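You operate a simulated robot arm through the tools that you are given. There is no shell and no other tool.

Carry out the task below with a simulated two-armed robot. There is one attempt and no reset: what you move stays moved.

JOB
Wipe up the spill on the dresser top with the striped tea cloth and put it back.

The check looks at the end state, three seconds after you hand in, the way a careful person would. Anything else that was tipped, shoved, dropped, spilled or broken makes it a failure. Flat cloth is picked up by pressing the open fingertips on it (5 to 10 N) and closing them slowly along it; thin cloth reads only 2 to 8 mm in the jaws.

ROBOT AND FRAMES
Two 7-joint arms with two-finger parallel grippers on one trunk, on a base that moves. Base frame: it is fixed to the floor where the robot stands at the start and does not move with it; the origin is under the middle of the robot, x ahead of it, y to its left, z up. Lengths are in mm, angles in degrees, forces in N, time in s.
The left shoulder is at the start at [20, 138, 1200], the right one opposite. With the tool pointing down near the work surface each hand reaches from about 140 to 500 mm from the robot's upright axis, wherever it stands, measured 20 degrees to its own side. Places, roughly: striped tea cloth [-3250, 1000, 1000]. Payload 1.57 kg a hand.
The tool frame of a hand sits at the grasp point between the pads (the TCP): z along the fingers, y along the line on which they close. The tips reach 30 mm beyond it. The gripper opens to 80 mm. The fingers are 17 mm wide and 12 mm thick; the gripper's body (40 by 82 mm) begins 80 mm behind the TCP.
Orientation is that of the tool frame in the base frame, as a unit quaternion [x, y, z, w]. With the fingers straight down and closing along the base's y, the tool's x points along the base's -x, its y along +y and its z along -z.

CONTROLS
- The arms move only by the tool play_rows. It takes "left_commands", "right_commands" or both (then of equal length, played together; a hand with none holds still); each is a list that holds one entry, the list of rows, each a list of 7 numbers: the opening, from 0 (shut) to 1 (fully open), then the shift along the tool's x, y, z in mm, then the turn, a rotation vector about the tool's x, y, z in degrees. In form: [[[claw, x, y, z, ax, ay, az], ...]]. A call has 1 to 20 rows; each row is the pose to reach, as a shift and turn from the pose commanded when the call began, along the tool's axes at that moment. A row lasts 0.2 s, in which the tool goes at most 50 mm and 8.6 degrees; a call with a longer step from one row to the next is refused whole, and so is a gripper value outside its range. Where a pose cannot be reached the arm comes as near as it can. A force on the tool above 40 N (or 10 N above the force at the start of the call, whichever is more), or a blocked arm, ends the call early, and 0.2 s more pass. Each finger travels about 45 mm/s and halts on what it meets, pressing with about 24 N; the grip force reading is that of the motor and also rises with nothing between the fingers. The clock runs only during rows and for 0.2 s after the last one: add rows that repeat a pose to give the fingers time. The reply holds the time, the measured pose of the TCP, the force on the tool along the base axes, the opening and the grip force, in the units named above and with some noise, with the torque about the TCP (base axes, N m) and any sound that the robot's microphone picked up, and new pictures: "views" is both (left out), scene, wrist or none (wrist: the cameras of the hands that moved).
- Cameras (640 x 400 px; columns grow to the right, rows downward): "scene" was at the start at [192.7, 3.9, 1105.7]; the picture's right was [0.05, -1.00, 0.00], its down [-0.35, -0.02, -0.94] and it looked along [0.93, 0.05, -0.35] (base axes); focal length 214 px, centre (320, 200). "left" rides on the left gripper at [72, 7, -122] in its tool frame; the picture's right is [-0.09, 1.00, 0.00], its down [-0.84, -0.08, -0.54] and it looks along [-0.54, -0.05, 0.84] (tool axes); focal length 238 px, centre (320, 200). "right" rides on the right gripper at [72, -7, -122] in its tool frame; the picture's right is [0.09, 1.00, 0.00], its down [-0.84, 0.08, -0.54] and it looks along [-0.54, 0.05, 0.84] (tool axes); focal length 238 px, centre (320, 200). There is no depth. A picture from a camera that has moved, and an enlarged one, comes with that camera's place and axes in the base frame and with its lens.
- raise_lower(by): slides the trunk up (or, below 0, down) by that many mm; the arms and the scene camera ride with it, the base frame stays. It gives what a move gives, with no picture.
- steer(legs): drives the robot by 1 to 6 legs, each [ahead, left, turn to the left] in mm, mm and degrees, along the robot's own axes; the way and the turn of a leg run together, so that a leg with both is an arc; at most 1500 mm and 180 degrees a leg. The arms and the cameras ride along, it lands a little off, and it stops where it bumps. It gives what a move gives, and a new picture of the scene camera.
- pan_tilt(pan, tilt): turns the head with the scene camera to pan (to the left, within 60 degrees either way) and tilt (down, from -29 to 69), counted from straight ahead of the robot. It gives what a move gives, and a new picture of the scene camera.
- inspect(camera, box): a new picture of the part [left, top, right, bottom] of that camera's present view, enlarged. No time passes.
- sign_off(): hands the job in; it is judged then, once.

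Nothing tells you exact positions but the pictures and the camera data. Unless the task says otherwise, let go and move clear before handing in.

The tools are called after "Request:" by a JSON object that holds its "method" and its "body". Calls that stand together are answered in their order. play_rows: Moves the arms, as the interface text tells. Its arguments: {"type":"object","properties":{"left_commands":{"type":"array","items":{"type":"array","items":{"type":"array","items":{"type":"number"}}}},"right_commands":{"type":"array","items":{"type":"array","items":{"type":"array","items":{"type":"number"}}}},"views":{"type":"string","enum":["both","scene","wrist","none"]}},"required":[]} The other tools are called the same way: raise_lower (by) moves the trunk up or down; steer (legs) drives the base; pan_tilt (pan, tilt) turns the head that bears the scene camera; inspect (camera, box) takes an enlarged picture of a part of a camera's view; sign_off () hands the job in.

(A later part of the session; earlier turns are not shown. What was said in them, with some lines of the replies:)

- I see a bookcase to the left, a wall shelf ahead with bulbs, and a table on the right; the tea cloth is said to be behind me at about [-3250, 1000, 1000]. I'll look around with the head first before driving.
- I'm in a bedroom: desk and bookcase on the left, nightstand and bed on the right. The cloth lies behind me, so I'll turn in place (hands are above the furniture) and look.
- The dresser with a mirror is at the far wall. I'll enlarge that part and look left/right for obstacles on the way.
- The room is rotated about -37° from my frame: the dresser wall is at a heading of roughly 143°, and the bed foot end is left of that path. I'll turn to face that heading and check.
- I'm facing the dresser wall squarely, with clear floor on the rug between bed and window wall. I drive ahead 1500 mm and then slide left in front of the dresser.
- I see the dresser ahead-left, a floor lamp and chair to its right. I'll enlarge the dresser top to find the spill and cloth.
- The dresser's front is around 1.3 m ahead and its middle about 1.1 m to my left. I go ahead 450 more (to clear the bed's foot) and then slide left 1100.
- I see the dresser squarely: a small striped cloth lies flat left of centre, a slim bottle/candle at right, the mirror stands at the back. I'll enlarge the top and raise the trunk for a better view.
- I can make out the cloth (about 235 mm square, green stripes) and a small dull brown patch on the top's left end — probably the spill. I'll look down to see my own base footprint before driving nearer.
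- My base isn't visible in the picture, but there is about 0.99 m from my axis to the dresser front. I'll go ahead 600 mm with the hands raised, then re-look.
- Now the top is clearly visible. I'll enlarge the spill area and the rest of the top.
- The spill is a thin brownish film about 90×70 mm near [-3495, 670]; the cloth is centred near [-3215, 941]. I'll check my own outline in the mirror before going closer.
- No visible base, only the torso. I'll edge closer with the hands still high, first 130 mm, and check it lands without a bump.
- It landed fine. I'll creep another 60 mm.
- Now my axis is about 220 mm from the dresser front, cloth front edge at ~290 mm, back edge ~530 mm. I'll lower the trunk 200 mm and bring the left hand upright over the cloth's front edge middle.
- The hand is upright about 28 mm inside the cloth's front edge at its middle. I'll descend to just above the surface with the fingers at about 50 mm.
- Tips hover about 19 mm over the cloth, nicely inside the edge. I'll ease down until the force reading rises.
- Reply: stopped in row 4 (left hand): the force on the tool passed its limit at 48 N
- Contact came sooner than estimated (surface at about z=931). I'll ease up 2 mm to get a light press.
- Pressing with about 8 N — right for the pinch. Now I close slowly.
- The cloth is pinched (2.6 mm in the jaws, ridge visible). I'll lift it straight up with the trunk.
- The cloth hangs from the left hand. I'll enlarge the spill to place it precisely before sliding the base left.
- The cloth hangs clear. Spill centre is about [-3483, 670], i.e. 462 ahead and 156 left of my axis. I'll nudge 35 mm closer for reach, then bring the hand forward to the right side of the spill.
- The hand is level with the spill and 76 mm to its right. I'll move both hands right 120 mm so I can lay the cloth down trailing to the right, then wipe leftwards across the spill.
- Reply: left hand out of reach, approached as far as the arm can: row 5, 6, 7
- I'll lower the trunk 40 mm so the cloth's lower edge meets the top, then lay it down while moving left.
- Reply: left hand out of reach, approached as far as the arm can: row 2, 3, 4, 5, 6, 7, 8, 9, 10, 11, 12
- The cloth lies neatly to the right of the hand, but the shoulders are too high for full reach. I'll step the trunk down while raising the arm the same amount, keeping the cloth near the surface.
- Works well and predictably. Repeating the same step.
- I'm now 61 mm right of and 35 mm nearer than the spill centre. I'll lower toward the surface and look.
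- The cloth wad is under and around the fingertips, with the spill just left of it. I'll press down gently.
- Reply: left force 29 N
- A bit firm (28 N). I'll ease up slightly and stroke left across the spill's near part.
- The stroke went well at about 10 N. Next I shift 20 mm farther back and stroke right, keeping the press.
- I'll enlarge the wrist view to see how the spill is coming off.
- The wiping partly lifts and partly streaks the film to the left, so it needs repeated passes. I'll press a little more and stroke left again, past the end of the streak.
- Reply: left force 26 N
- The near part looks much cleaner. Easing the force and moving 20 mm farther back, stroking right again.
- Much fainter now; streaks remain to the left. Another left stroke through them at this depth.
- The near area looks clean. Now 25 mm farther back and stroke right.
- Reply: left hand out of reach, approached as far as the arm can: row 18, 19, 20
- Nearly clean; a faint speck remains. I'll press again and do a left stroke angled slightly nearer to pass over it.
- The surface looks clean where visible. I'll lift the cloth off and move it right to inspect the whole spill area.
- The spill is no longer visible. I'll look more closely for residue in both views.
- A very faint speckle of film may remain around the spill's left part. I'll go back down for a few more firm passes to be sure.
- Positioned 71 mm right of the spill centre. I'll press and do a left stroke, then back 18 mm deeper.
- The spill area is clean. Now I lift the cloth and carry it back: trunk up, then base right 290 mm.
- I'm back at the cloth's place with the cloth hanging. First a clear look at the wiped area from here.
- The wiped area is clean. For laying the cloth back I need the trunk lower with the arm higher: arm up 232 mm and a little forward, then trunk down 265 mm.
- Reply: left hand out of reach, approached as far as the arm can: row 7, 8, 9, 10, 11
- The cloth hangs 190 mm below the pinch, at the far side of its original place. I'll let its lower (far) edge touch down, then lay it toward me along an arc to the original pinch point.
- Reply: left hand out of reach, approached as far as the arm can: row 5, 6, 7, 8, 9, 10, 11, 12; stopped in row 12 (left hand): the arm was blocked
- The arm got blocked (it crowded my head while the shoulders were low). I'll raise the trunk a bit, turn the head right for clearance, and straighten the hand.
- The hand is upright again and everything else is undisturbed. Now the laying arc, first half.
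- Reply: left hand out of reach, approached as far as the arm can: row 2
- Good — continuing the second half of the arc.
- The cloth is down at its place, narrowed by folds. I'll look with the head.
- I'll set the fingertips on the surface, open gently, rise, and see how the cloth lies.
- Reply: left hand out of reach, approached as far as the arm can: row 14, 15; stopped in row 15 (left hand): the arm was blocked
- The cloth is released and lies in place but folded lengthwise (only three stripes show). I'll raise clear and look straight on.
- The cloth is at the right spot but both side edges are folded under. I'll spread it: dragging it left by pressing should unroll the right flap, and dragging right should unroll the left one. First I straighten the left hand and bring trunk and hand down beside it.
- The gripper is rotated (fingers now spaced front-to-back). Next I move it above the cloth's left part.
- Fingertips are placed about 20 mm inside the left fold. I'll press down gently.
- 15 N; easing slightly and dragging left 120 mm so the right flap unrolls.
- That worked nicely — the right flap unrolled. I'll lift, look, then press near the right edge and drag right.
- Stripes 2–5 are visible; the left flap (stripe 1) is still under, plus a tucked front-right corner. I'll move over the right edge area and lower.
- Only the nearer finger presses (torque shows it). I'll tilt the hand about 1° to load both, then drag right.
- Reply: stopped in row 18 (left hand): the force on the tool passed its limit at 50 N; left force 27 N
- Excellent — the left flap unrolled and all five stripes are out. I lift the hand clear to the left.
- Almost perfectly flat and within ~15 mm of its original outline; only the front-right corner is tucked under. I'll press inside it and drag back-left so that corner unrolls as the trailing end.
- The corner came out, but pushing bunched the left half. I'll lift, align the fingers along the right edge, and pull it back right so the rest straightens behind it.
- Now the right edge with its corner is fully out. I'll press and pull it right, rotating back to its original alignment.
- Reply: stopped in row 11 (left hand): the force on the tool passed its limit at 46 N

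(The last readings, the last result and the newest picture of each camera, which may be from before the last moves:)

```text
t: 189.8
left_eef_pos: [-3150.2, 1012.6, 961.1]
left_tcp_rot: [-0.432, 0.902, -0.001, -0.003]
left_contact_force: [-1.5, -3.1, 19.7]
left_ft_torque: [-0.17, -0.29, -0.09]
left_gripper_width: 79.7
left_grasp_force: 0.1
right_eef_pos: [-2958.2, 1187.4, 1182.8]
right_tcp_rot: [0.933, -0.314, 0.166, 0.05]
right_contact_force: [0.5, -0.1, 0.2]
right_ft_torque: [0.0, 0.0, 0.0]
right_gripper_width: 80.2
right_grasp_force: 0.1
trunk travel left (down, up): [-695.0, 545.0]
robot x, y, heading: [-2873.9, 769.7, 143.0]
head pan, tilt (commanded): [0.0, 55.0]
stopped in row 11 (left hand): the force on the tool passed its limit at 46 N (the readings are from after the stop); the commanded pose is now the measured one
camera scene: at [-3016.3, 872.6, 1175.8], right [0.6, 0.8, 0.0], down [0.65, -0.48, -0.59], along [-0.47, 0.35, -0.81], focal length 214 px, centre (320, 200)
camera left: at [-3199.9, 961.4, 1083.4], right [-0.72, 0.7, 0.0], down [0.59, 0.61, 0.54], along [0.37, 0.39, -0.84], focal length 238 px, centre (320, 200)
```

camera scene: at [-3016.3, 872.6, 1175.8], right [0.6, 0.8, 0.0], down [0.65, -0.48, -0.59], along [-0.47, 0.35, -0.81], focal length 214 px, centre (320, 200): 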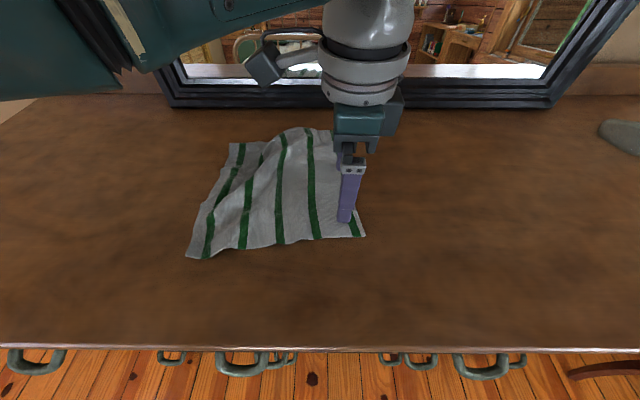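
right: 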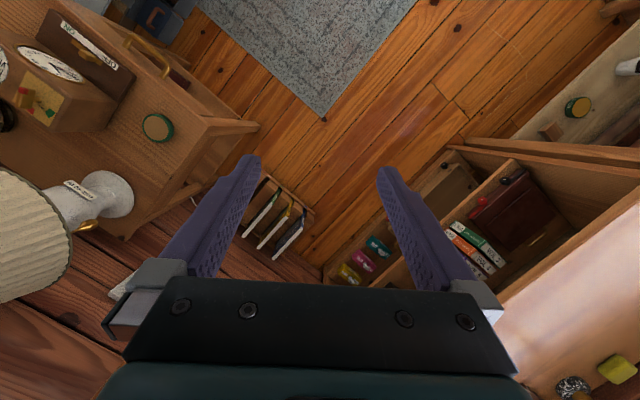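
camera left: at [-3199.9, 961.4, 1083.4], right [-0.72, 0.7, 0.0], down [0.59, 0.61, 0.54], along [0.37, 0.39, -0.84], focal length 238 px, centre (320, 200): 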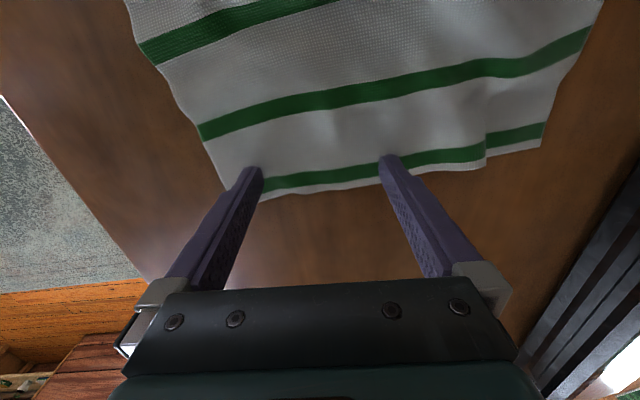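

Very good. Lifting the hand away to the left to look again.

Request:
{"method": "play_rows", "body": {"left_commands": [[[1, 0, 0, -8, 0, 0, 0], [1, 0, 0, -25, 0, 0, 0], [1, 10, 0, -45, 0, 0, 0], [1, 40, 0, -60, 0, 0, 0], [1, 80, 0, -65, 0, 0, 0], [1, 120, 0, -65, 0, 0, 0], [1, 160, 0, -65, 0, 0, 0], [1, 200, 0, -65, 0, 0, 0], [1, 240, 0, -65, 0, 0, 0], [1, 280, 0, -65, 0, 0, 0], [1, 280, 0, -65, 0, 0, 0]]], "views": "none"}}

Request:
{"method": "pan_tilt", "body": {"pan": 0, "tilt": 55}}

Request:
{"method": "inspect", "body": {"camera": "scene", "box": [150, 110, 410, 290]}}

```text
t: 192.2
left_eef_pos: [-3324.5, 793.2, 1026.9]
left_tcp_rot: [-0.432, 0.902, -0.001, -0.002]
left_contact_force: [0.5, -0.1, -0.8]
left_ft_torque: [-0.01, 0.03, 0.0]
left_gripper_width: 80.1
left_grasp_force: 0.1
right_eef_pos: [-2956.7, 1187.4, 1183.1]
right_tcp_rot: [0.933, -0.313, 0.168, 0.05]
right_contact_force: [-0.2, 0.1, -0.9]
right_ft_torque: [0.01, 0.01, -0.02]
right_gripper_width: 80.1
right_grasp_force: 0.0
trunk travel left (down, up): [-695.0, 545.0]
robot x, y, heading: [-2877.3, 770.5, 143.2]
head pan, tilt (commanded): [0.0, 55.0]
```

```text
t: 192.8
left_eef_pos: [-3324.2, 793.6, 1027.1]
left_tcp_rot: [-0.432, 0.902, -0.002, -0.002]
left_contact_force: [-0.1, -0.1, 0.0]
left_ft_torque: [0.0, -0.01, -0.01]
left_gripper_width: 80.0
left_grasp_force: 0.1
right_eef_pos: [-2957.0, 1186.8, 1182.5]
right_tcp_rot: [0.933, -0.314, 0.167, 0.05]
right_contact_force: [0.1, -0.1, -0.3]
right_ft_torque: [0.02, 0.02, 0.01]
right_gripper_width: 80.1
right_grasp_force: 0.0
trunk travel left (down, up): [-695.0, 545.0]
robot x, y, heading: [-2878.8, 768.9, 143.4]
head pan, tilt (commanded): [0.0, 55.0]
camera scene: at [-3014.2, 872.1, 1174.7], right [0.6, 0.8, 0.0], down [0.66, -0.49, -0.57], along [-0.46, 0.34, -0.82], focal length 214 px, centre (320, 200)
```

scene: 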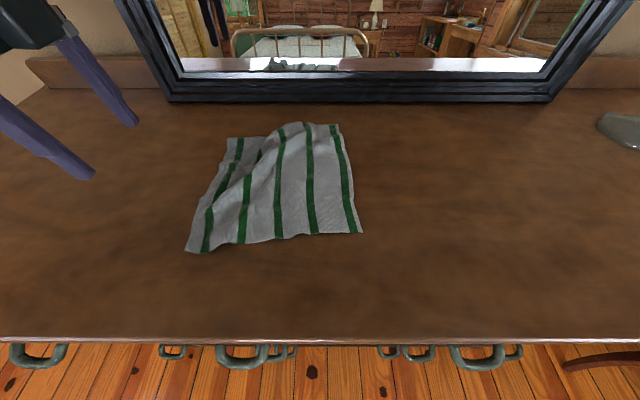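

```text
2.22 times, centred on (280, 200) of scene
camera zoom: at [-3014.2, 872.1, 1174.7], right [0.6, 0.8, 0.0], down [0.66, -0.49, -0.57], along [-0.46, 0.34, -0.82], focal length 477 px, centre (409, 200)
```

zoom: 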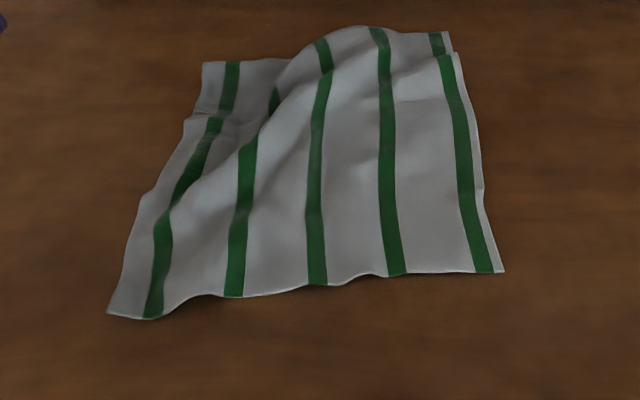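

All corners are out now; there is a diagonal ripple, and the right front sits ~45 mm too far back. I'll turn the gripper back to its normal orientation and pull the front right edge toward me.

Request:
{"method": "play_rows", "body": {"left_commands": [[[1, 0, 0, 0, 0, 0, -8.4], [1, 0, 0, 0, 0, 0, -16.8], [1, 0, 0, 0, 0, 0, -25.2], [1, 0, 0, 0, 0, 0, -33.6], [1, 0, 0, 0, 0, 0, -42], [1, 0, 0, 0, 0, 0, -50.4], [1, 0, 0, 0, 0, 0, -58.8], [1, 0, 0, 0, 0, 0, -67.2], [1, 0, 0, 0, 0, 0, -75.6], [1, 0, 0, 0, 0, 0, -84], [1, 0, 0, 0, 0, 0, -92], [1, 0, 0, 0, 0, 0, -92]]], "views": "none"}}

```text
t: 195.4
left_eef_pos: [-3322.6, 795.1, 1028.1]
left_tcp_rot: [0.949, -0.315, 0.0, 0.003]
left_contact_force: [0.9, -0.5, 0.2]
left_ft_torque: [-0.02, 0.01, 0.03]
left_gripper_width: 80.0
left_grasp_force: 0.1
right_eef_pos: [-2955.6, 1185.9, 1182.7]
right_tcp_rot: [0.933, -0.314, 0.166, 0.05]
right_contact_force: [-0.6, -0.1, 0.1]
right_ft_torque: [-0.02, -0.02, -0.01]
right_gripper_width: 80.0
right_grasp_force: 0.1
trunk travel left (down, up): [-695.0, 545.0]
robot x, y, heading: [-2879.4, 769.7, 142.9]
head pan, tilt (commanded): [0.0, 55.0]
```

For the right side I'll use the right hand. First I straighten it.

Request:
{"method": "play_rows", "body": {"right_commands": [[[1, 0, 0, 0, 0, -5, 0], [1, 0, 0, 0, 0, -10, 0], [1, 0, 0, 0, 0, -15, 0], [1, 0, 0, 0, 0, -20, 0], [1, 0, 0, 0, 0, -20, 0]]], "views": "none"}}

```text
t: 196.6
left_eef_pos: [-3323.4, 796.0, 1027.1]
left_tcp_rot: [0.949, -0.316, -0.001, 0.002]
left_contact_force: [0.1, 0.8, -0.2]
left_ft_torque: [0.01, 0.01, 0.0]
left_gripper_width: 80.1
left_grasp_force: 0.0
right_eef_pos: [-2952.2, 1185.2, 1170.1]
right_tcp_rot: [0.946, -0.322, 0.026, -0.001]
right_contact_force: [-0.7, 0.0, -0.7]
right_ft_torque: [0.03, -0.01, 0.01]
right_gripper_width: 80.2
right_grasp_force: 0.1
trunk travel left (down, up): [-695.0, 545.0]
robot x, y, heading: [-2873.0, 770.9, 143.2]
head pan, tilt (commanded): [0.0, 55.0]
```

Request:
{"method": "play_rows", "body": {"right_commands": [[[1, 0, 29, 10, -0.5, -1.5, 0], [1, 0, 58, 20, -1, -2.8, 0], [1, 0, 87, 30, -1, -2.8, 0], [1, 1, 116, 45, -1, -2.8, 0], [1, 1, 145, 60, -1, -2.8, 0], [1, 1, 174, 75, -1, -2.8, 0], [1, 2, 203, 90, -1, -2.8, 0], [1, 2, 232, 110, -1, -2.8, 0], [1, 2, 261, 130, -1, -2.8, 0], [1, 2, 286, 150, -1, -2.8, 0], [1, 2, 288, 170, -1, -2.8, 0], [1, 2, 288, 190, -1, -2.8, 0], [1, 2, 288, 190, -1, -2.8, 0]]], "views": "both"}}

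```text
t: 199.4
left_eef_pos: [-3322.9, 795.6, 1028.1]
left_tcp_rot: [0.948, -0.317, -0.001, 0.003]
left_contact_force: [-0.2, -0.1, 0.8]
left_ft_torque: [0.02, -0.01, 0.01]
left_gripper_width: 80.0
left_grasp_force: 0.0
right_eef_pos: [-3126.3, 957.1, 989.1]
right_tcp_rot: [0.948, -0.318, -0.024, -0.005]
right_contact_force: [-0.3, 0.8, 0.3]
right_ft_torque: [0.01, 0.01, 0.05]
right_gripper_width: 79.8
right_grasp_force: 0.0
trunk travel left (down, up): [-695.0, 545.0]
robot x, y, heading: [-2874.9, 772.0, 143.5]
head pan, tilt (commanded): [0.0, 55.0]
camera scene: at [-3014.2, 872.1, 1174.7], right [0.6, 0.8, 0.0], down [0.66, -0.49, -0.57], along [-0.46, 0.34, -0.82], focal length 214 px, centre (320, 200)
camera right: at [-3059.6, 915.5, 1106.6], right [-0.53, -0.85, 0.0], down [-0.69, 0.43, 0.58], along [-0.5, 0.31, -0.81], focal length 238 px, centre (320, 200)
```

scene: 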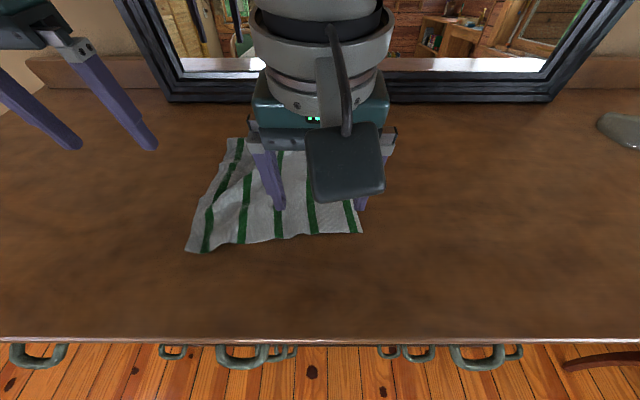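
right: 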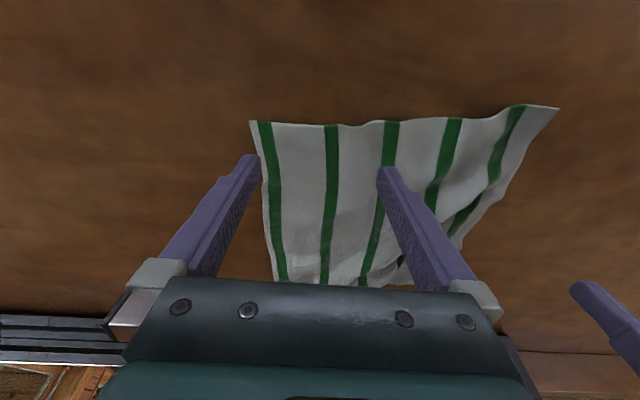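

Request:
{"method": "play_rows", "body": {"right_commands": [[[1, 0, 3, 6, 0, 1.3, 0], [1, 0, 6, 12, 0, 2.6, 0], [1, 0, 6, 18, 0, 2.6, 0], [1, 0, 6, 23, 0, 2.6, 0], [1, 0, 6, 25, 0, 2.6, 0], [1, 0, 6, 25, 0, 2.6, 0]]], "views": "none"}}

```text
t: 200.8
left_eef_pos: [-3323.3, 796.1, 1028.2]
left_tcp_rot: [0.949, -0.316, -0.002, 0.002]
left_contact_force: [-0.6, -0.9, -1.0]
left_ft_torque: [0.01, 0.0, 0.0]
left_gripper_width: 80.1
left_grasp_force: 0.1
right_eef_pos: [-3132.7, 952.9, 965.6]
right_tcp_rot: [0.949, -0.317, -0.003, 0.002]
right_contact_force: [-0.5, -0.6, 1.0]
right_ft_torque: [0.02, 0.02, 0.01]
right_gripper_width: 79.7
right_grasp_force: 0.0
trunk travel left (down, up): [-695.0, 545.0]
robot x, y, heading: [-2875.5, 767.5, 143.1]
head pan, tilt (commanded): [0.0, 55.0]
```

Request:
{"method": "play_rows", "body": {"right_commands": [[[1, 0, 0, 1, 0, 0, 0], [1, 0, 0, 2, 0, 0, 0], [1, 0, 0, 3, 0, 0, 0], [1, 0, 0, 3.5, 0, 0, 0], [1, 0, 0, 3.5, 0, 0, 0]]], "views": "none"}}

```text
t: 202.0
left_eef_pos: [-3323.9, 794.8, 1027.4]
left_tcp_rot: [0.949, -0.316, 0.0, 0.002]
left_contact_force: [-1.2, 0.3, -0.1]
left_ft_torque: [0.04, 0.02, 0.03]
left_gripper_width: 79.9
left_grasp_force: 0.0
right_eef_pos: [-3132.1, 954.1, 962.1]
right_tcp_rot: [0.948, -0.318, -0.002, 0.002]
right_contact_force: [1.9, -0.1, 2.6]
right_ft_torque: [0.11, -0.09, -0.04]
right_gripper_width: 79.7
right_grasp_force: 0.0
trunk travel left (down, up): [-695.0, 545.0]
robot x, y, heading: [-2872.8, 768.0, 143.3]
head pan, tilt (commanded): [0.0, 55.0]
```

Request:
{"method": "play_rows", "body": {"right_commands": [[[1, 0, 0, 0.5, 0.4, 0, 0], [1, 0, 0, 0.9, 0.4, 0, 0], [1, 5, -1, 1.0, 0.4, 0, 0], [1, 10, -1.5, 1.0, 0.4, 0, 0], [1, 15, -2, 1.0, 0.4, 0, 0], [1, 20, -3, 1.0, 0.4, 0, 0], [1, 25, -3.5, 1.0, 0.4, 0, 0], [1, 30, -4, 1.0, 0.4, 0, 0], [1, 35, -5, 1.0, 0.4, 0, 0], [1, 40, -6, 1.0, 0.4, 0, 0], [1, 44, -6, 1.0, 0.4, 0, 0], [1, 44, -6, 1.0, 0.4, 0, 0]]], "views": "both"}}

```text
t: 204.6
left_eef_pos: [-3324.9, 797.2, 1027.9]
left_tcp_rot: [0.949, -0.316, -0.001, 0.002]
left_contact_force: [-0.2, -0.1, -0.1]
left_ft_torque: [-0.03, -0.04, 0.03]
left_gripper_width: 80.0
left_grasp_force: 0.0
right_eef_pos: [-3096.1, 932.3, 961.0]
right_tcp_rot: [0.948, -0.318, -0.003, -0.001]
right_contact_force: [-3.7, 2.8, 16.5]
right_ft_torque: [0.37, -0.15, 0.07]
right_gripper_width: 79.7
right_grasp_force: 0.1
trunk travel left (down, up): [-695.0, 545.0]
robot x, y, heading: [-2878.2, 768.2, 143.2]
head pan, tilt (commanded): [0.0, 55.0]
camera scene: at [-3015.2, 873.0, 1175.1], right [0.6, 0.8, 0.0], down [0.65, -0.49, -0.57], along [-0.46, 0.34, -0.82], focal length 214 px, centre (320, 200)
camera right: at [-3033.0, 893.4, 1082.5], right [-0.53, -0.85, 0.0], down [-0.71, 0.44, 0.55], along [-0.46, 0.29, -0.84], focal length 238 px, centre (320, 200)
```

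scene: 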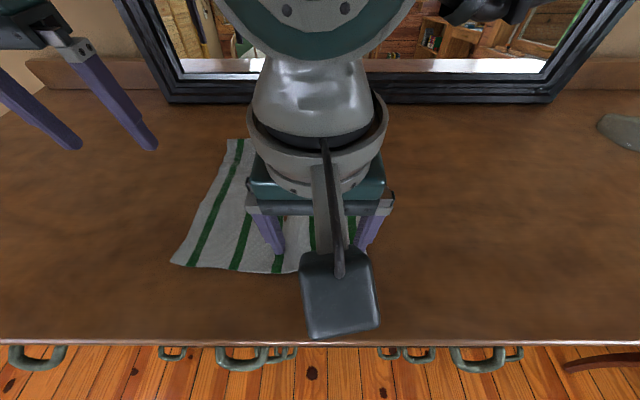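
right: 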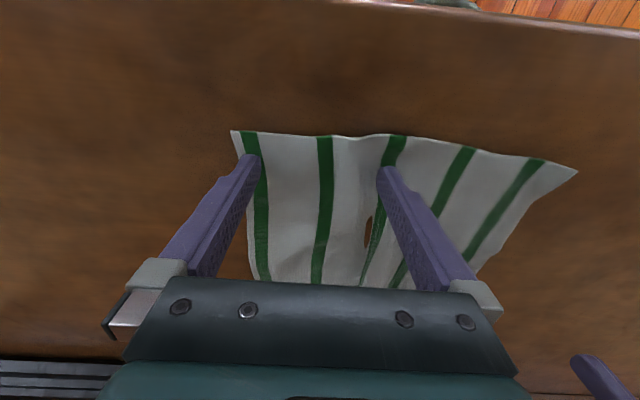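

The cloth front is straightened nicely. I lift the right hand away to the right and check.

Request:
{"method": "play_rows", "body": {"right_commands": [[[1, 0, 0, -8, 0, 0, 0], [1, 0, 0, -25, 0, 0, 0], [1, 0, 0, -50, 0, 0, 0], [1, 0, -30, -75, 0, 0, 0], [1, 0, -60, -95, 0, 0, 0], [1, 0, -95, -110, 0, 0, 0], [1, 0, -130, -120, 0, 0, 0], [1, 0, -165, -130, 0, 0, 0], [1, 0, -200, -135, 0, 0, 0], [1, 0, -235, -140, 0, 0, 0], [1, 0, -260, -140, 0, 0, 0], [1, 0, -260, -140, 0, 0, 0]]], "views": "scene"}}

Request:
{"method": "inspect", "body": {"camera": "scene", "box": [150, 110, 410, 290]}}

```text
t: 205.9
left_eef_pos: [-3322.7, 795.0, 1027.8]
left_tcp_rot: [0.949, -0.316, 0.001, 0.003]
left_contact_force: [0.2, 0.3, -0.2]
left_ft_torque: [0.01, 0.0, -0.02]
left_gripper_width: 79.9
left_grasp_force: 0.1
right_eef_pos: [-3058.3, 993.9, 1053.6]
right_tcp_rot: [0.944, -0.331, -0.009, -0.004]
right_contact_force: [-17.8, 2.9, -25.0]
right_ft_torque: [1.17, -0.41, -0.9]
right_gripper_width: 80.2
right_grasp_force: 0.0
trunk travel left (down, up): [-695.0, 545.0]
robot x, y, heading: [-2875.0, 771.7, 143.3]
head pan, tilt (commanded): [0.0, 55.0]
stopped in row 6 (right hand): the force on the tool passed its limit at 91 N (the readings are from after the stop); the commanded pose is now the measured one
camera scene: at [-3014.1, 874.3, 1176.3], right [0.62, 0.78, 0.0], down [0.63, -0.5, -0.59], along [-0.46, 0.37, -0.81], focal length 214 px, centre (320, 200)
```

scene: 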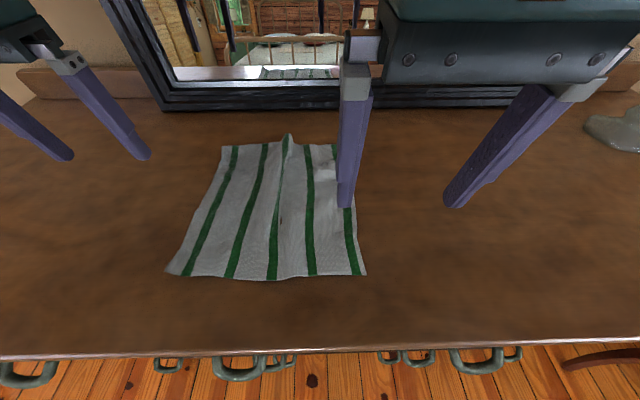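

```text
2.22 times, centred on (280, 200) of scene
camera zoom: at [-3014.1, 874.3, 1176.3], right [0.62, 0.78, 0.0], down [0.63, -0.5, -0.59], along [-0.46, 0.37, -0.81], focal length 477 px, centre (409, 200)
```

zoom: 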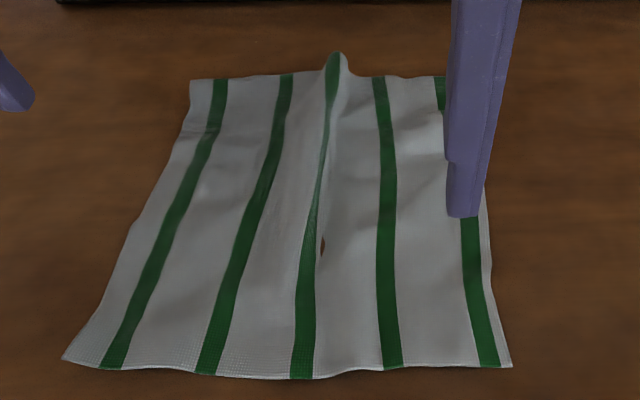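

The cloth is now flat in place with a slight central ridge. The right hand bumped my own head, so I back it off: down and forward a little, then out to the right.

Request:
{"method": "play_rows", "body": {"right_commands": [[[1, -10, 0, 8, 0, 0, 0], [1, -25, -5, 15, 0, 0, 0], [1, -40, -20, 20, 0, 0, 0], [1, -50, -50, 20, 0, 0, 0], [1, -50, -85, 20, 0, 0, 0], [1, -50, -120, 10, 0, 0, 0], [1, -50, -155, 0, 0, 0, 0], [1, -50, -190, -20, 0, 0, 0], [1, -50, -200, -50, 0, 0, 0], [1, -50, -200, -80, 0, 0, 0], [1, -50, -200, -80, 0, 0, 0]]], "views": "none"}}

Request:
{"method": "pan_tilt", "body": {"pan": 0, "tilt": 55}}

Request:
{"method": "inspect", "body": {"camera": "scene", "box": [150, 110, 410, 290]}}

```text
t: 208.3
left_eef_pos: [-3324.6, 795.1, 1027.5]
left_tcp_rot: [0.949, -0.316, 0.0, 0.002]
left_contact_force: [0.5, 0.0, -0.3]
left_ft_torque: [0.01, 0.01, -0.02]
left_gripper_width: 79.9
left_grasp_force: 0.1
right_eef_pos: [-2970.2, 1178.5, 1137.2]
right_tcp_rot: [0.945, -0.327, -0.007, -0.003]
right_contact_force: [-0.3, -0.7, -0.5]
right_ft_torque: [-0.03, 0.03, 0.02]
right_gripper_width: 80.0
right_grasp_force: 0.1
trunk travel left (down, up): [-695.0, 545.0]
robot x, y, heading: [-2878.5, 772.7, 143.3]
head pan, tilt (commanded): [0.0, 55.0]
```

```text
t: 208.9
left_eef_pos: [-3323.1, 794.8, 1027.8]
left_tcp_rot: [0.949, -0.316, 0.0, 0.002]
left_contact_force: [-0.1, -0.2, -1.2]
left_ft_torque: [-0.01, -0.02, 0.0]
left_gripper_width: 80.0
left_grasp_force: 0.1
right_eef_pos: [-2970.8, 1176.7, 1136.5]
right_tcp_rot: [0.945, -0.328, -0.006, -0.004]
right_contact_force: [-0.3, 0.2, 0.5]
right_ft_torque: [0.03, -0.02, -0.02]
right_gripper_width: 80.3
right_grasp_force: 0.1
trunk travel left (down, up): [-695.0, 545.0]
robot x, y, heading: [-2875.9, 770.2, 143.3]
head pan, tilt (commanded): [0.0, 55.0]
camera scene: at [-3014.2, 872.1, 1174.7], right [0.6, 0.8, 0.0], down [0.66, -0.49, -0.57], along [-0.46, 0.34, -0.82], focal length 214 px, centre (320, 200)
```

scene: 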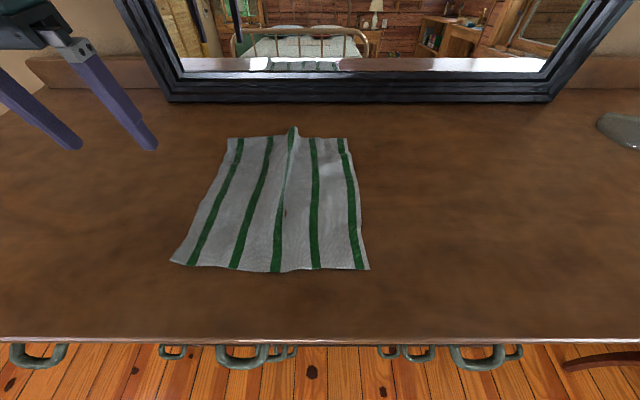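

```text
2.22 times, centred on (280, 200) of scene
camera zoom: at [-3014.2, 872.1, 1174.7], right [0.6, 0.8, 0.0], down [0.66, -0.49, -0.57], along [-0.46, 0.34, -0.82], focal length 477 px, centre (409, 200)
```

zoom: 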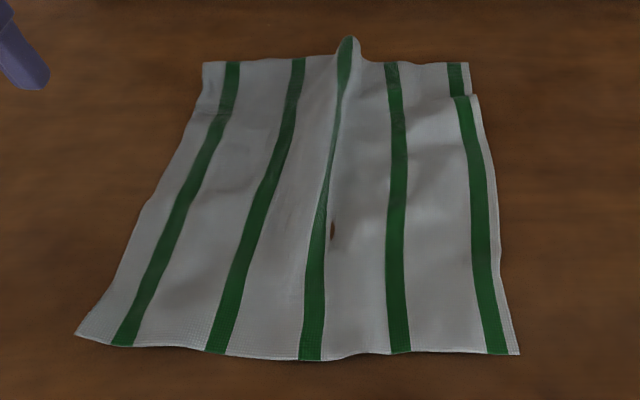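

Excellent: corners are within about 15–25 mm of the original. One small pull left will take out the central ridge: left hand presses near the left edge.

Request:
{"method": "play_rows", "body": {"left_commands": [[[1, 0, -25, 0, 0, 0, 0], [1, 0, -50, 0, 0, 0, 0], [1, 0, -75, 5, 0, 0, 0], [1, 0, -100, 15, 0, 0, 0], [1, 0, -124, 28, 0, 0, 0], [1, 0, -126, 42, 0, 0, 0], [1, 0, -126, 54, 0, 0, 0], [1, 0, -126, 62, 0, 0, 0], [1, 0, -126, 64, 0, 0, 0], [1, 0, -126, 64, 0, 0, 0]]], "views": "wrist"}}

```text
t: 211.1
left_eef_pos: [-3247.8, 896.4, 962.4]
left_tcp_rot: [0.949, -0.316, 0.0, 0.003]
left_contact_force: [-0.2, 0.8, 0.6]
left_ft_torque: [0.0, -0.02, 0.01]
left_gripper_width: 80.0
left_grasp_force: 0.1
right_eef_pos: [-2971.1, 1177.3, 1136.4]
right_tcp_rot: [0.945, -0.328, -0.007, -0.005]
right_contact_force: [-0.2, -0.8, 0.5]
right_ft_torque: [0.0, 0.0, -0.02]
right_gripper_width: 79.9
right_grasp_force: 0.0
trunk travel left (down, up): [-695.0, 545.0]
robot x, y, heading: [-2874.1, 772.2, 143.2]
head pan, tilt (commanded): [0.0, 55.0]
camera left: at [-3194.3, 846.8, 1083.9], right [-0.67, -0.74, 0.01], down [-0.62, 0.57, 0.54], along [-0.4, 0.36, -0.84], focal length 238 px, centre (320, 200)
```

left: 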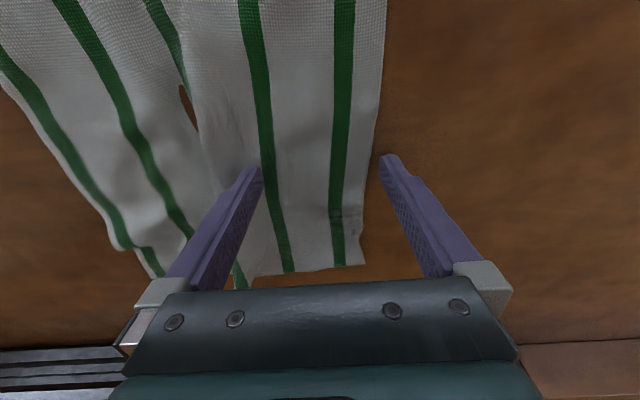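

The left finger is just off the cloth's edge, so I'll shift right a bit. Also I see a small brown spot near the ridge; let me look closer.

Request:
{"method": "inspect", "body": {"camera": "left", "box": [140, 60, 260, 140]}}

Request:
{"method": "inspect", "body": {"camera": "scene", "box": [262, 190, 310, 230]}}

```text
5.00 times, centred on (200, 100) of left
camera zoom: at [-3194.3, 846.8, 1083.9], right [-0.67, -0.74, 0.01], down [-0.62, 0.57, 0.54], along [-0.4, 0.36, -0.84], focal length 1192 px, centre (920, 700)
```

zoom: 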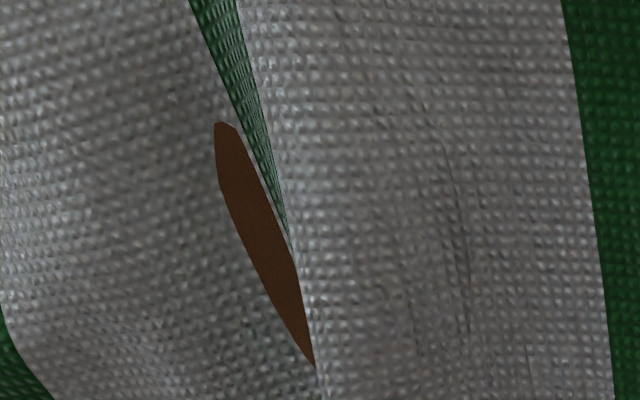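

```text
10.00 times, centred on (286, 210) of scene
camera zoom: at [-3014.2, 872.2, 1174.7], right [0.6, 0.8, 0.0], down [0.66, -0.49, -0.57], along [-0.46, 0.34, -0.82], focal length 2145 px, centre (660, 100)
```

zoom: 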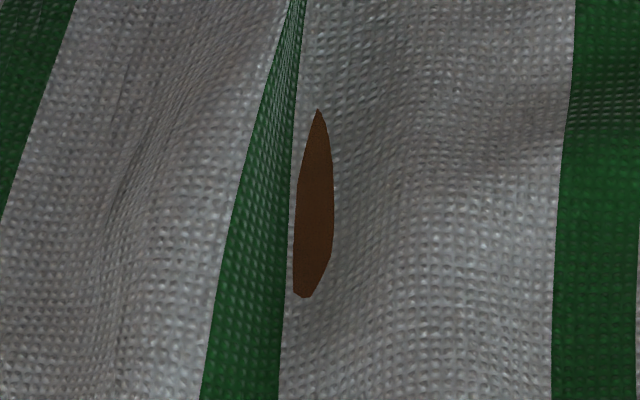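

It's just the tabletop showing through where the cloth dips by the ridge — not a tear. I'll narrow the fingers, reposition on the cloth, press, and pull left ~20 mm.

Request:
{"method": "play_rows", "body": {"left_commands": [[[1, 0, 0, -8, 0, 0, 0], [0.7, 0, -5, -10, 0, 0, 0], [0.55, 0, -8, -10, 0, 0, 0], [0.55, 0, -8, -10, 0, 0, 0], [0.55, 0, -8, -5, 0, 0, 0], [0.55, 0, -8, 0, 0, 0, 0], [0.55, 0, -8, 1, 0, 0, 0], [0.55, 0, -8, 1.5, 0, 0, 0], [0.55, 0, -8, 1.5, 0, 0, 0]]], "views": "wrist"}}

```text
t: 213.1
left_eef_pos: [-3244.8, 902.2, 961.8]
left_tcp_rot: [0.949, -0.317, 0.0, 0.003]
left_contact_force: [0.3, -0.7, 1.3]
left_ft_torque: [-0.03, -0.01, 0.01]
left_gripper_width: 44.2
left_grasp_force: 0.1
right_eef_pos: [-2971.5, 1177.5, 1137.0]
right_tcp_rot: [0.945, -0.327, -0.006, -0.004]
right_contact_force: [-0.1, 0.4, 0.1]
right_ft_torque: [0.01, -0.02, 0.01]
right_gripper_width: 79.8
right_grasp_force: 0.1
trunk travel left (down, up): [-695.0, 545.0]
robot x, y, heading: [-2874.7, 771.6, 143.4]
head pan, tilt (commanded): [0.0, 55.0]
camera left: at [-3189.6, 853.3, 1083.1], right [-0.67, -0.74, 0.0], down [-0.62, 0.57, 0.54], along [-0.4, 0.36, -0.84], focal length 238 px, centre (320, 200)
```

left: 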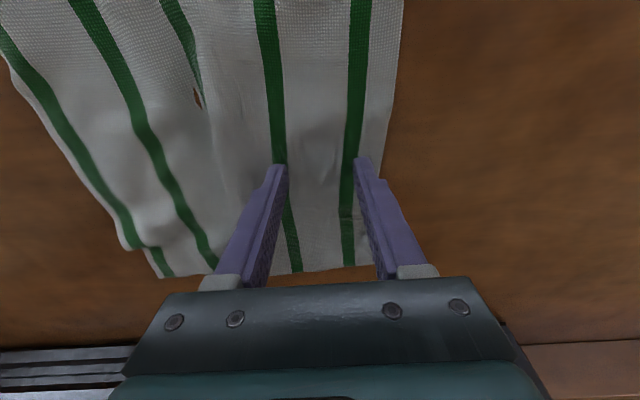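

Request:
{"method": "play_rows", "body": {"left_commands": [[[0.55, 0, 0, 0.5, 0, 0, 0], [0.55, 0, 0, 1.0, 0, 0, 0], [0.55, 0, 3, 1.1, 0, 0, 0], [0.55, 0, 6, 1.1, 0, 0, 0], [0.55, 0, 9, 1.1, 0, 0, 0], [0.55, 0, 12, 1.1, 0, 0, 0], [0.55, 0, 15, 1.1, 0, 0, 0], [0.55, 0, 18, 1.1, 0, 0, 0], [0.55, 0, 21, 1.1, 0, 0, 0], [0.55, 0, 24, 1.1, 0, 0, 0], [0.55, 0, 24, 1.1, 0, 0, 0]]], "views": "both"}}

```text
t: 215.5
left_eef_pos: [-3257.5, 884.1, 961.1]
left_tcp_rot: [0.949, -0.316, -0.001, 0.0]
left_contact_force: [9.0, 4.2, 27.0]
left_ft_torque: [-0.01, -0.16, 0.07]
left_gripper_width: 41.7
left_grasp_force: 0.1
right_eef_pos: [-2969.2, 1178.5, 1137.8]
right_tcp_rot: [0.945, -0.328, -0.008, -0.005]
right_contact_force: [-1.4, 0.6, 0.7]
right_ft_torque: [-0.04, 0.0, -0.02]
right_gripper_width: 79.9
right_grasp_force: 0.0
trunk travel left (down, up): [-695.0, 545.0]
robot x, y, heading: [-2874.3, 769.8, 143.1]
head pan, tilt (commanded): [0.0, 55.0]
camera scene: at [-3014.4, 873.3, 1175.1], right [0.6, 0.8, 0.0], down [0.66, -0.49, -0.57], along [-0.46, 0.35, -0.82], focal length 214 px, centre (320, 200)
camera left: at [-3204.0, 836.1, 1082.7], right [-0.67, -0.74, 0.0], down [-0.62, 0.56, 0.54], along [-0.4, 0.36, -0.84], focal length 238 px, centre (320, 200)
```

scene: 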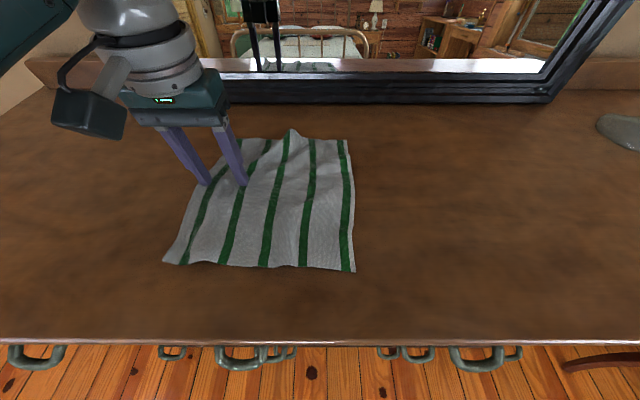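
left: 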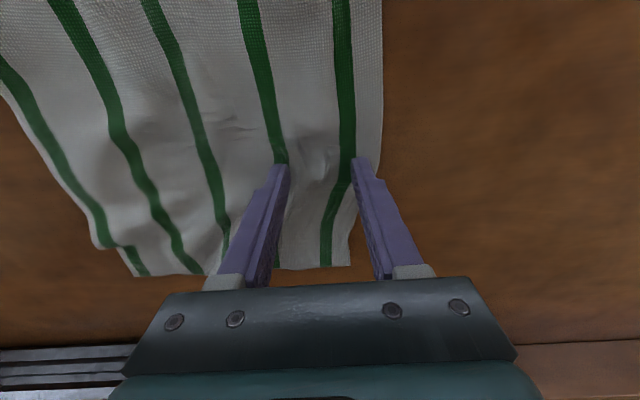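

The ridge is almost gone. I lift and check.

Request:
{"method": "play_rows", "body": {"left_commands": [[[0.55, 0, 0, -8, 0, 0, 0], [0.55, 0, 0, -25, 0, 0, 0], [0.55, 0, 10, -45, 0, 0, 0], [0.55, 0, 40, -60, 0, 0, 0], [0.55, 0, 75, -65, 0, 0, 0], [0.55, 0, 110, -65, 0, 0, 0], [0.55, 0, 130, -65, 0, 0, 0], [0.55, 0, 130, -65, 0, 0, 0]]], "views": "scene"}}

Request:
{"method": "inspect", "body": {"camera": "scene", "box": [150, 110, 410, 290]}}

```text
t: 217.3
left_eef_pos: [-3337.1, 780.5, 1027.6]
left_tcp_rot: [0.949, -0.316, -0.001, 0.002]
left_contact_force: [-0.6, 0.4, 0.3]
left_ft_torque: [-0.01, 0.02, 0.0]
left_gripper_width: 44.2
left_grasp_force: 0.1
right_eef_pos: [-2971.1, 1177.6, 1137.3]
right_tcp_rot: [0.945, -0.327, -0.007, -0.005]
right_contact_force: [0.2, 0.2, -1.0]
right_ft_torque: [-0.01, 0.0, 0.0]
right_gripper_width: 80.0
right_grasp_force: 0.0
trunk travel left (down, up): [-695.0, 545.0]
robot x, y, heading: [-2875.9, 765.8, 143.2]
head pan, tilt (commanded): [0.0, 55.0]
camera scene: at [-3014.2, 872.1, 1174.7], right [0.6, 0.8, 0.0], down [0.66, -0.49, -0.57], along [-0.46, 0.34, -0.82], focal length 214 px, centre (320, 200)
```

scene: 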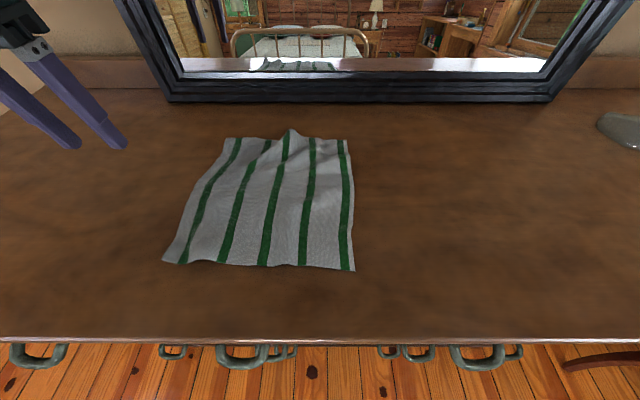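

```text
2.22 times, centred on (280, 200) of scene
camera zoom: at [-3014.2, 872.1, 1174.7], right [0.6, 0.8, 0.0], down [0.66, -0.49, -0.57], along [-0.46, 0.34, -0.82], focal length 477 px, centre (409, 200)
```

zoom: 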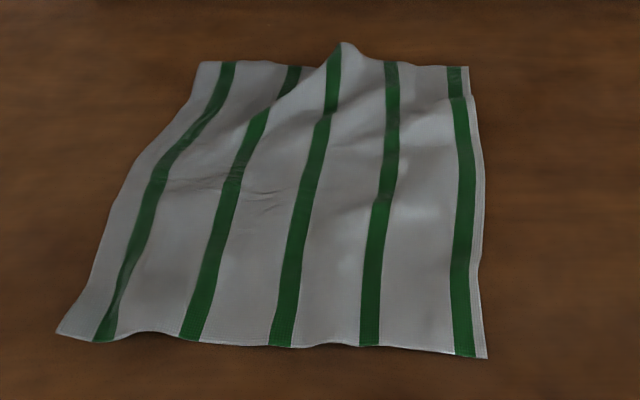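

The cloth lies flat again within about 1–2 cm of its original place, all five stripes showing. I'll raise up a little and slide left to double-check the wiped area close up.

Request:
{"method": "raise_lower", "body": {"by": 60}}

Request:
{"method": "steer", "body": {"legs": [[0, 330, 0]]}}

Request:
{"method": "inspect", "body": {"camera": "scene", "box": [160, 100, 360, 240]}}

```text
t: 218.3
left_eef_pos: [-3335.7, 780.1, 1087.7]
left_tcp_rot: [0.949, -0.316, 0.0, 0.002]
left_contact_force: [0.6, 0.3, -0.5]
left_ft_torque: [0.03, -0.03, -0.03]
left_gripper_width: 44.0
left_grasp_force: 0.1
right_eef_pos: [-2970.7, 1178.0, 1197.3]
right_tcp_rot: [0.945, -0.328, -0.007, -0.005]
right_contact_force: [0.3, 0.1, 0.0]
right_ft_torque: [-0.01, 0.03, -0.02]
right_gripper_width: 80.0
right_grasp_force: 0.1
trunk travel left (down, up): [-755.0, 485.0]
robot x, y, heading: [-2878.8, 767.6, 143.2]
head pan, tilt (commanded): [0.0, 55.0]
```

```text
t: 220.5
left_eef_pos: [-3536.0, 515.4, 1089.4]
left_tcp_rot: [0.949, -0.316, 0.0, 0.003]
left_contact_force: [0.5, -0.3, -0.2]
left_ft_torque: [-0.04, 0.02, 0.0]
left_gripper_width: 44.0
left_grasp_force: 0.0
right_eef_pos: [-3169.8, 912.7, 1197.8]
right_tcp_rot: [0.944, -0.329, -0.008, -0.004]
right_contact_force: [0.0, -0.4, -0.1]
right_ft_torque: [0.01, -0.01, 0.0]
right_gripper_width: 79.8
right_grasp_force: 0.1
trunk travel left (down, up): [-755.0, 485.0]
robot x, y, heading: [-3077.6, 500.9, 143.0]
head pan, tilt (commanded): [0.0, 55.0]
camera scene: at [-3213.4, 606.5, 1234.7], right [0.6, 0.8, 0.0], down [0.66, -0.49, -0.57], along [-0.46, 0.34, -0.82], focal length 214 px, centre (320, 200)
```

scene: 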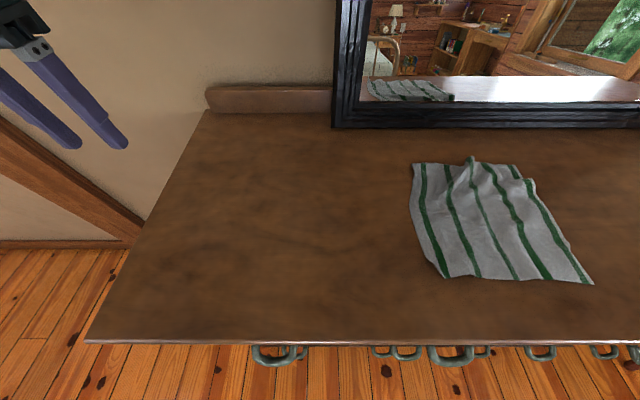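

```text
2.86 times, centred on (260, 170) of scene
camera zoom: at [-3213.4, 606.5, 1234.7], right [0.6, 0.8, 0.0], down [0.66, -0.49, -0.57], along [-0.46, 0.34, -0.82], focal length 613 px, centre (491, 286)
```

zoom: 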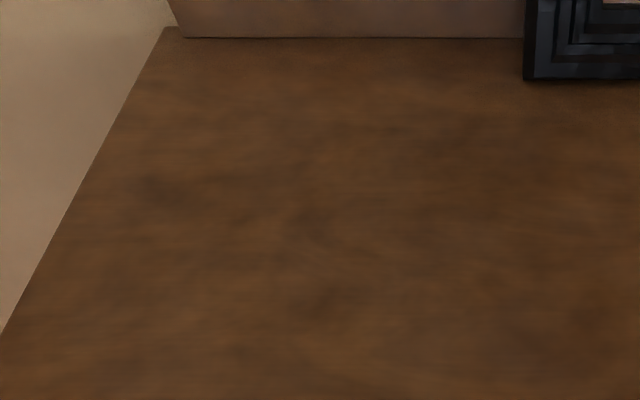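

Request:
{"method": "inspect", "body": {"camera": "scene", "box": [196, 145, 276, 195]}}

Request:
{"method": "inspect", "body": {"camera": "scene", "box": [256, 145, 336, 195]}}

Request:
{"method": "inspect", "body": {"camera": "scene", "box": [196, 180, 292, 240]}}

```text
8.00 times, centred on (236, 170) of scene
camera zoom: at [-3213.4, 606.5, 1234.7], right [0.6, 0.8, 0.0], down [0.66, -0.49, -0.57], along [-0.46, 0.34, -0.82], focal length 1716 px, centre (992, 440)
```

zoom: 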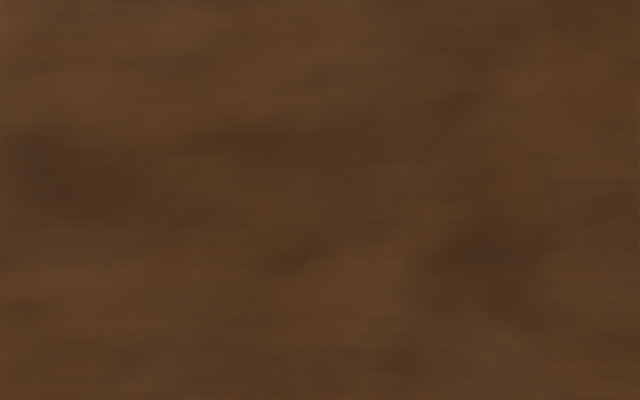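

```text
8.00 times, centred on (296, 170) of scene
camera zoom: at [-3213.4, 606.5, 1234.7], right [0.6, 0.8, 0.0], down [0.66, -0.49, -0.57], along [-0.46, 0.34, -0.82], focal length 1716 px, centre (512, 440)
```

zoom: 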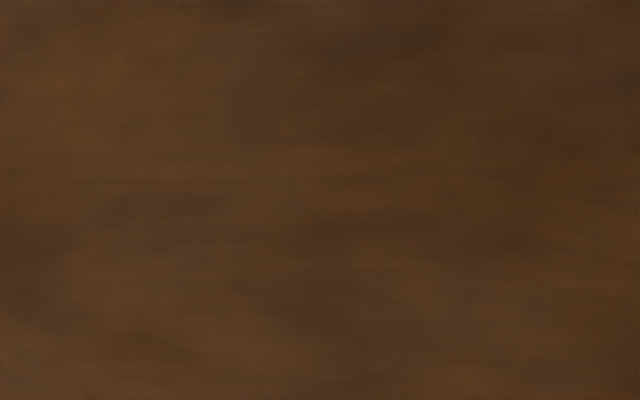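

```text
6.67 times, centred on (244, 210) of scene
camera zoom: at [-3213.4, 606.5, 1234.7], right [0.6, 0.8, 0.0], down [0.66, -0.49, -0.57], along [-0.46, 0.34, -0.82], focal length 1430 px, centre (827, 133)
```

zoom: 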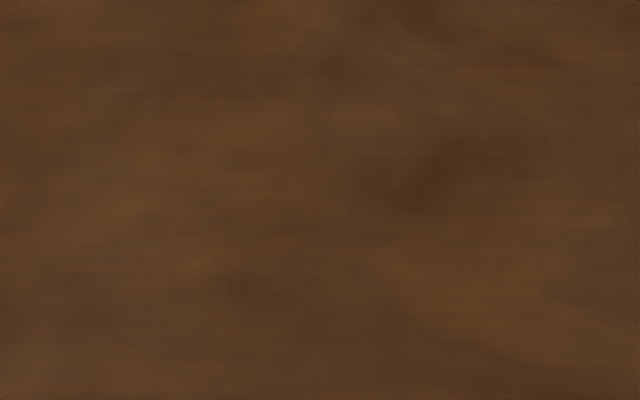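

Request:
{"method": "inspect", "body": {"camera": "scene", "box": [390, 140, 610, 300]}}

```text
2.50 times, centred on (500, 220) of scene
camera zoom: at [-3213.4, 606.5, 1234.7], right [0.6, 0.8, 0.0], down [0.66, -0.49, -0.57], along [-0.46, 0.34, -0.82], focal length 536 px, centre (-130, 150)
```

zoom: 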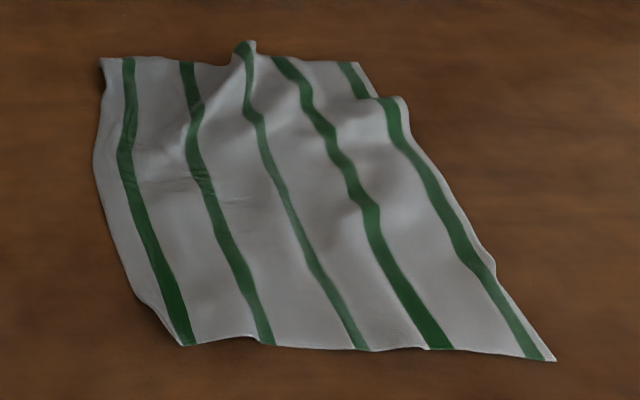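

The wiped area is clean, and the cloth lies spread out at its original place; mirror and candlestick are untouched. I'll raise the hands clear and back away, then take a last look.

Request:
{"method": "raise_lower", "body": {"by": 120}}

Request:
{"method": "steer", "body": {"legs": [[-450, 0, 0], [0, -250, 0]]}}

Request:
{"method": "pan_tilt", "body": {"pan": 0, "tilt": 38}}

Request:
{"method": "inspect", "body": {"camera": "scene", "box": [120, 90, 560, 320]}}

```text
t: 222.0
left_eef_pos: [-3535.6, 514.6, 1207.6]
left_tcp_rot: [0.948, -0.317, 0.0, 0.002]
left_contact_force: [0.5, 0.3, 0.7]
left_ft_torque: [0.0, 0.04, 0.01]
left_gripper_width: 43.9
left_grasp_force: 0.1
right_eef_pos: [-3170.8, 913.2, 1316.9]
right_tcp_rot: [0.944, -0.329, -0.007, -0.004]
right_contact_force: [0.4, 0.2, 1.2]
right_ft_torque: [0.02, 0.02, 0.0]
right_gripper_width: 79.9
right_grasp_force: 0.1
trunk travel left (down, up): [-875.0, 365.0]
robot x, y, heading: [-3075.9, 503.6, 143.1]
head pan, tilt (commanded): [0.0, 55.0]
```

```text
t: 226.2
left_eef_pos: [-3015.2, 444.3, 1207.9]
left_tcp_rot: [0.95, -0.312, -0.001, 0.002]
left_contact_force: [0.4, 1.0, -0.3]
left_ft_torque: [-0.02, 0.0, 0.04]
left_gripper_width: 43.8
left_grasp_force: 0.0
right_eef_pos: [-2653.4, 845.6, 1317.1]
right_tcp_rot: [0.946, -0.324, -0.007, -0.004]
right_contact_force: [0.8, -0.3, 0.4]
right_ft_torque: [-0.02, 0.03, -0.03]
right_gripper_width: 80.1
right_grasp_force: 0.1
trunk travel left (down, up): [-875.0, 365.0]
robot x, y, heading: [-2558.7, 436.7, 143.7]
head pan, tilt (commanded): [0.0, 55.0]
camera scene: at [-2693.7, 538.7, 1354.7], right [0.59, 0.81, 0.0], down [0.66, -0.49, -0.57], along [-0.46, 0.34, -0.82], focal length 214 px, centre (320, 200)
```

scene: 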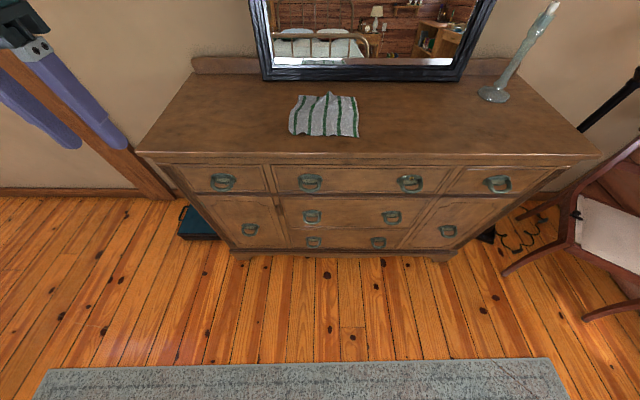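

```text
t: 227.0
left_eef_pos: [-3015.2, 444.5, 1207.0]
left_tcp_rot: [0.95, -0.312, -0.001, 0.003]
left_contact_force: [-0.5, 0.0, 0.5]
left_ft_torque: [0.06, -0.03, 0.01]
left_gripper_width: 43.9
left_grasp_force: 0.0
right_eef_pos: [-2653.1, 844.3, 1316.5]
right_tcp_rot: [0.946, -0.324, -0.008, -0.004]
right_contact_force: [-0.4, -0.5, -0.7]
right_ft_torque: [-0.01, 0.01, 0.04]
right_gripper_width: 80.2
right_grasp_force: 0.0
trunk travel left (down, up): [-875.0, 365.0]
robot x, y, heading: [-2559.0, 436.3, 143.5]
head pan, tilt (commanded): [0.0, 38.0]
camera scene: at [-2705.1, 547.1, 1378.3], right [0.59, 0.81, 0.0], down [0.5, -0.37, -0.79], along [-0.63, 0.47, -0.62], focal length 214 px, centre (320, 200)
```

scene: 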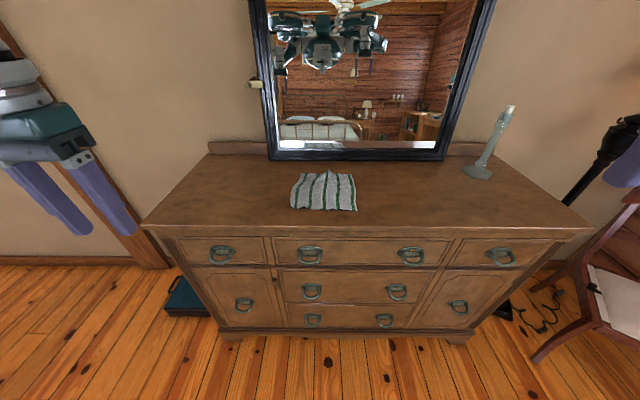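

```text
1.45 times, centred on (340, 205) of scene
camera zoom: at [-2705.1, 547.1, 1378.3], right [0.59, 0.81, 0.0], down [0.5, -0.37, -0.79], along [-0.63, 0.47, -0.62], focal length 312 px, centre (291, 193)
```

zoom: 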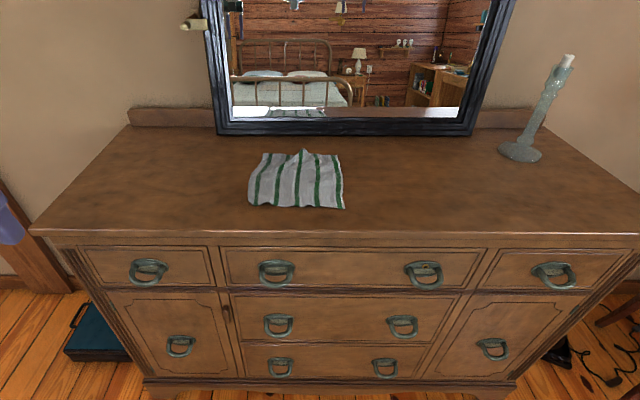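

The spill is gone and the tea cloth lies spread out in its original place. The mirror, candlestick and everything else look as they were. Both hands are empty and clear, so I'm handing in.

Request:
{"method": "sign_off", "body": {}}

```text
The job is handed in.
```

The spill on the dresser top is wiped up, and the striped tea cloth is back in its original place. The last close-up pictures showed no trace of the spill.

- **Cloth:** it lies open with all five stripes showing. Its centre is about 1 cm from where it started and its corners are within about 3 cm. It isn't perfectly flat: there are a few low waves along the back edge.
- **Everything else:** the mirror, candlestick, chair and floor lamp look as they did before. My arms bumped my own camera head a few times while I was smoothing the cloth, but I saw no contact with anything in the room.
- **Hand-in:** I let go of the cloth, raised both hands and backed away before handing in. I have no result from the check yet.
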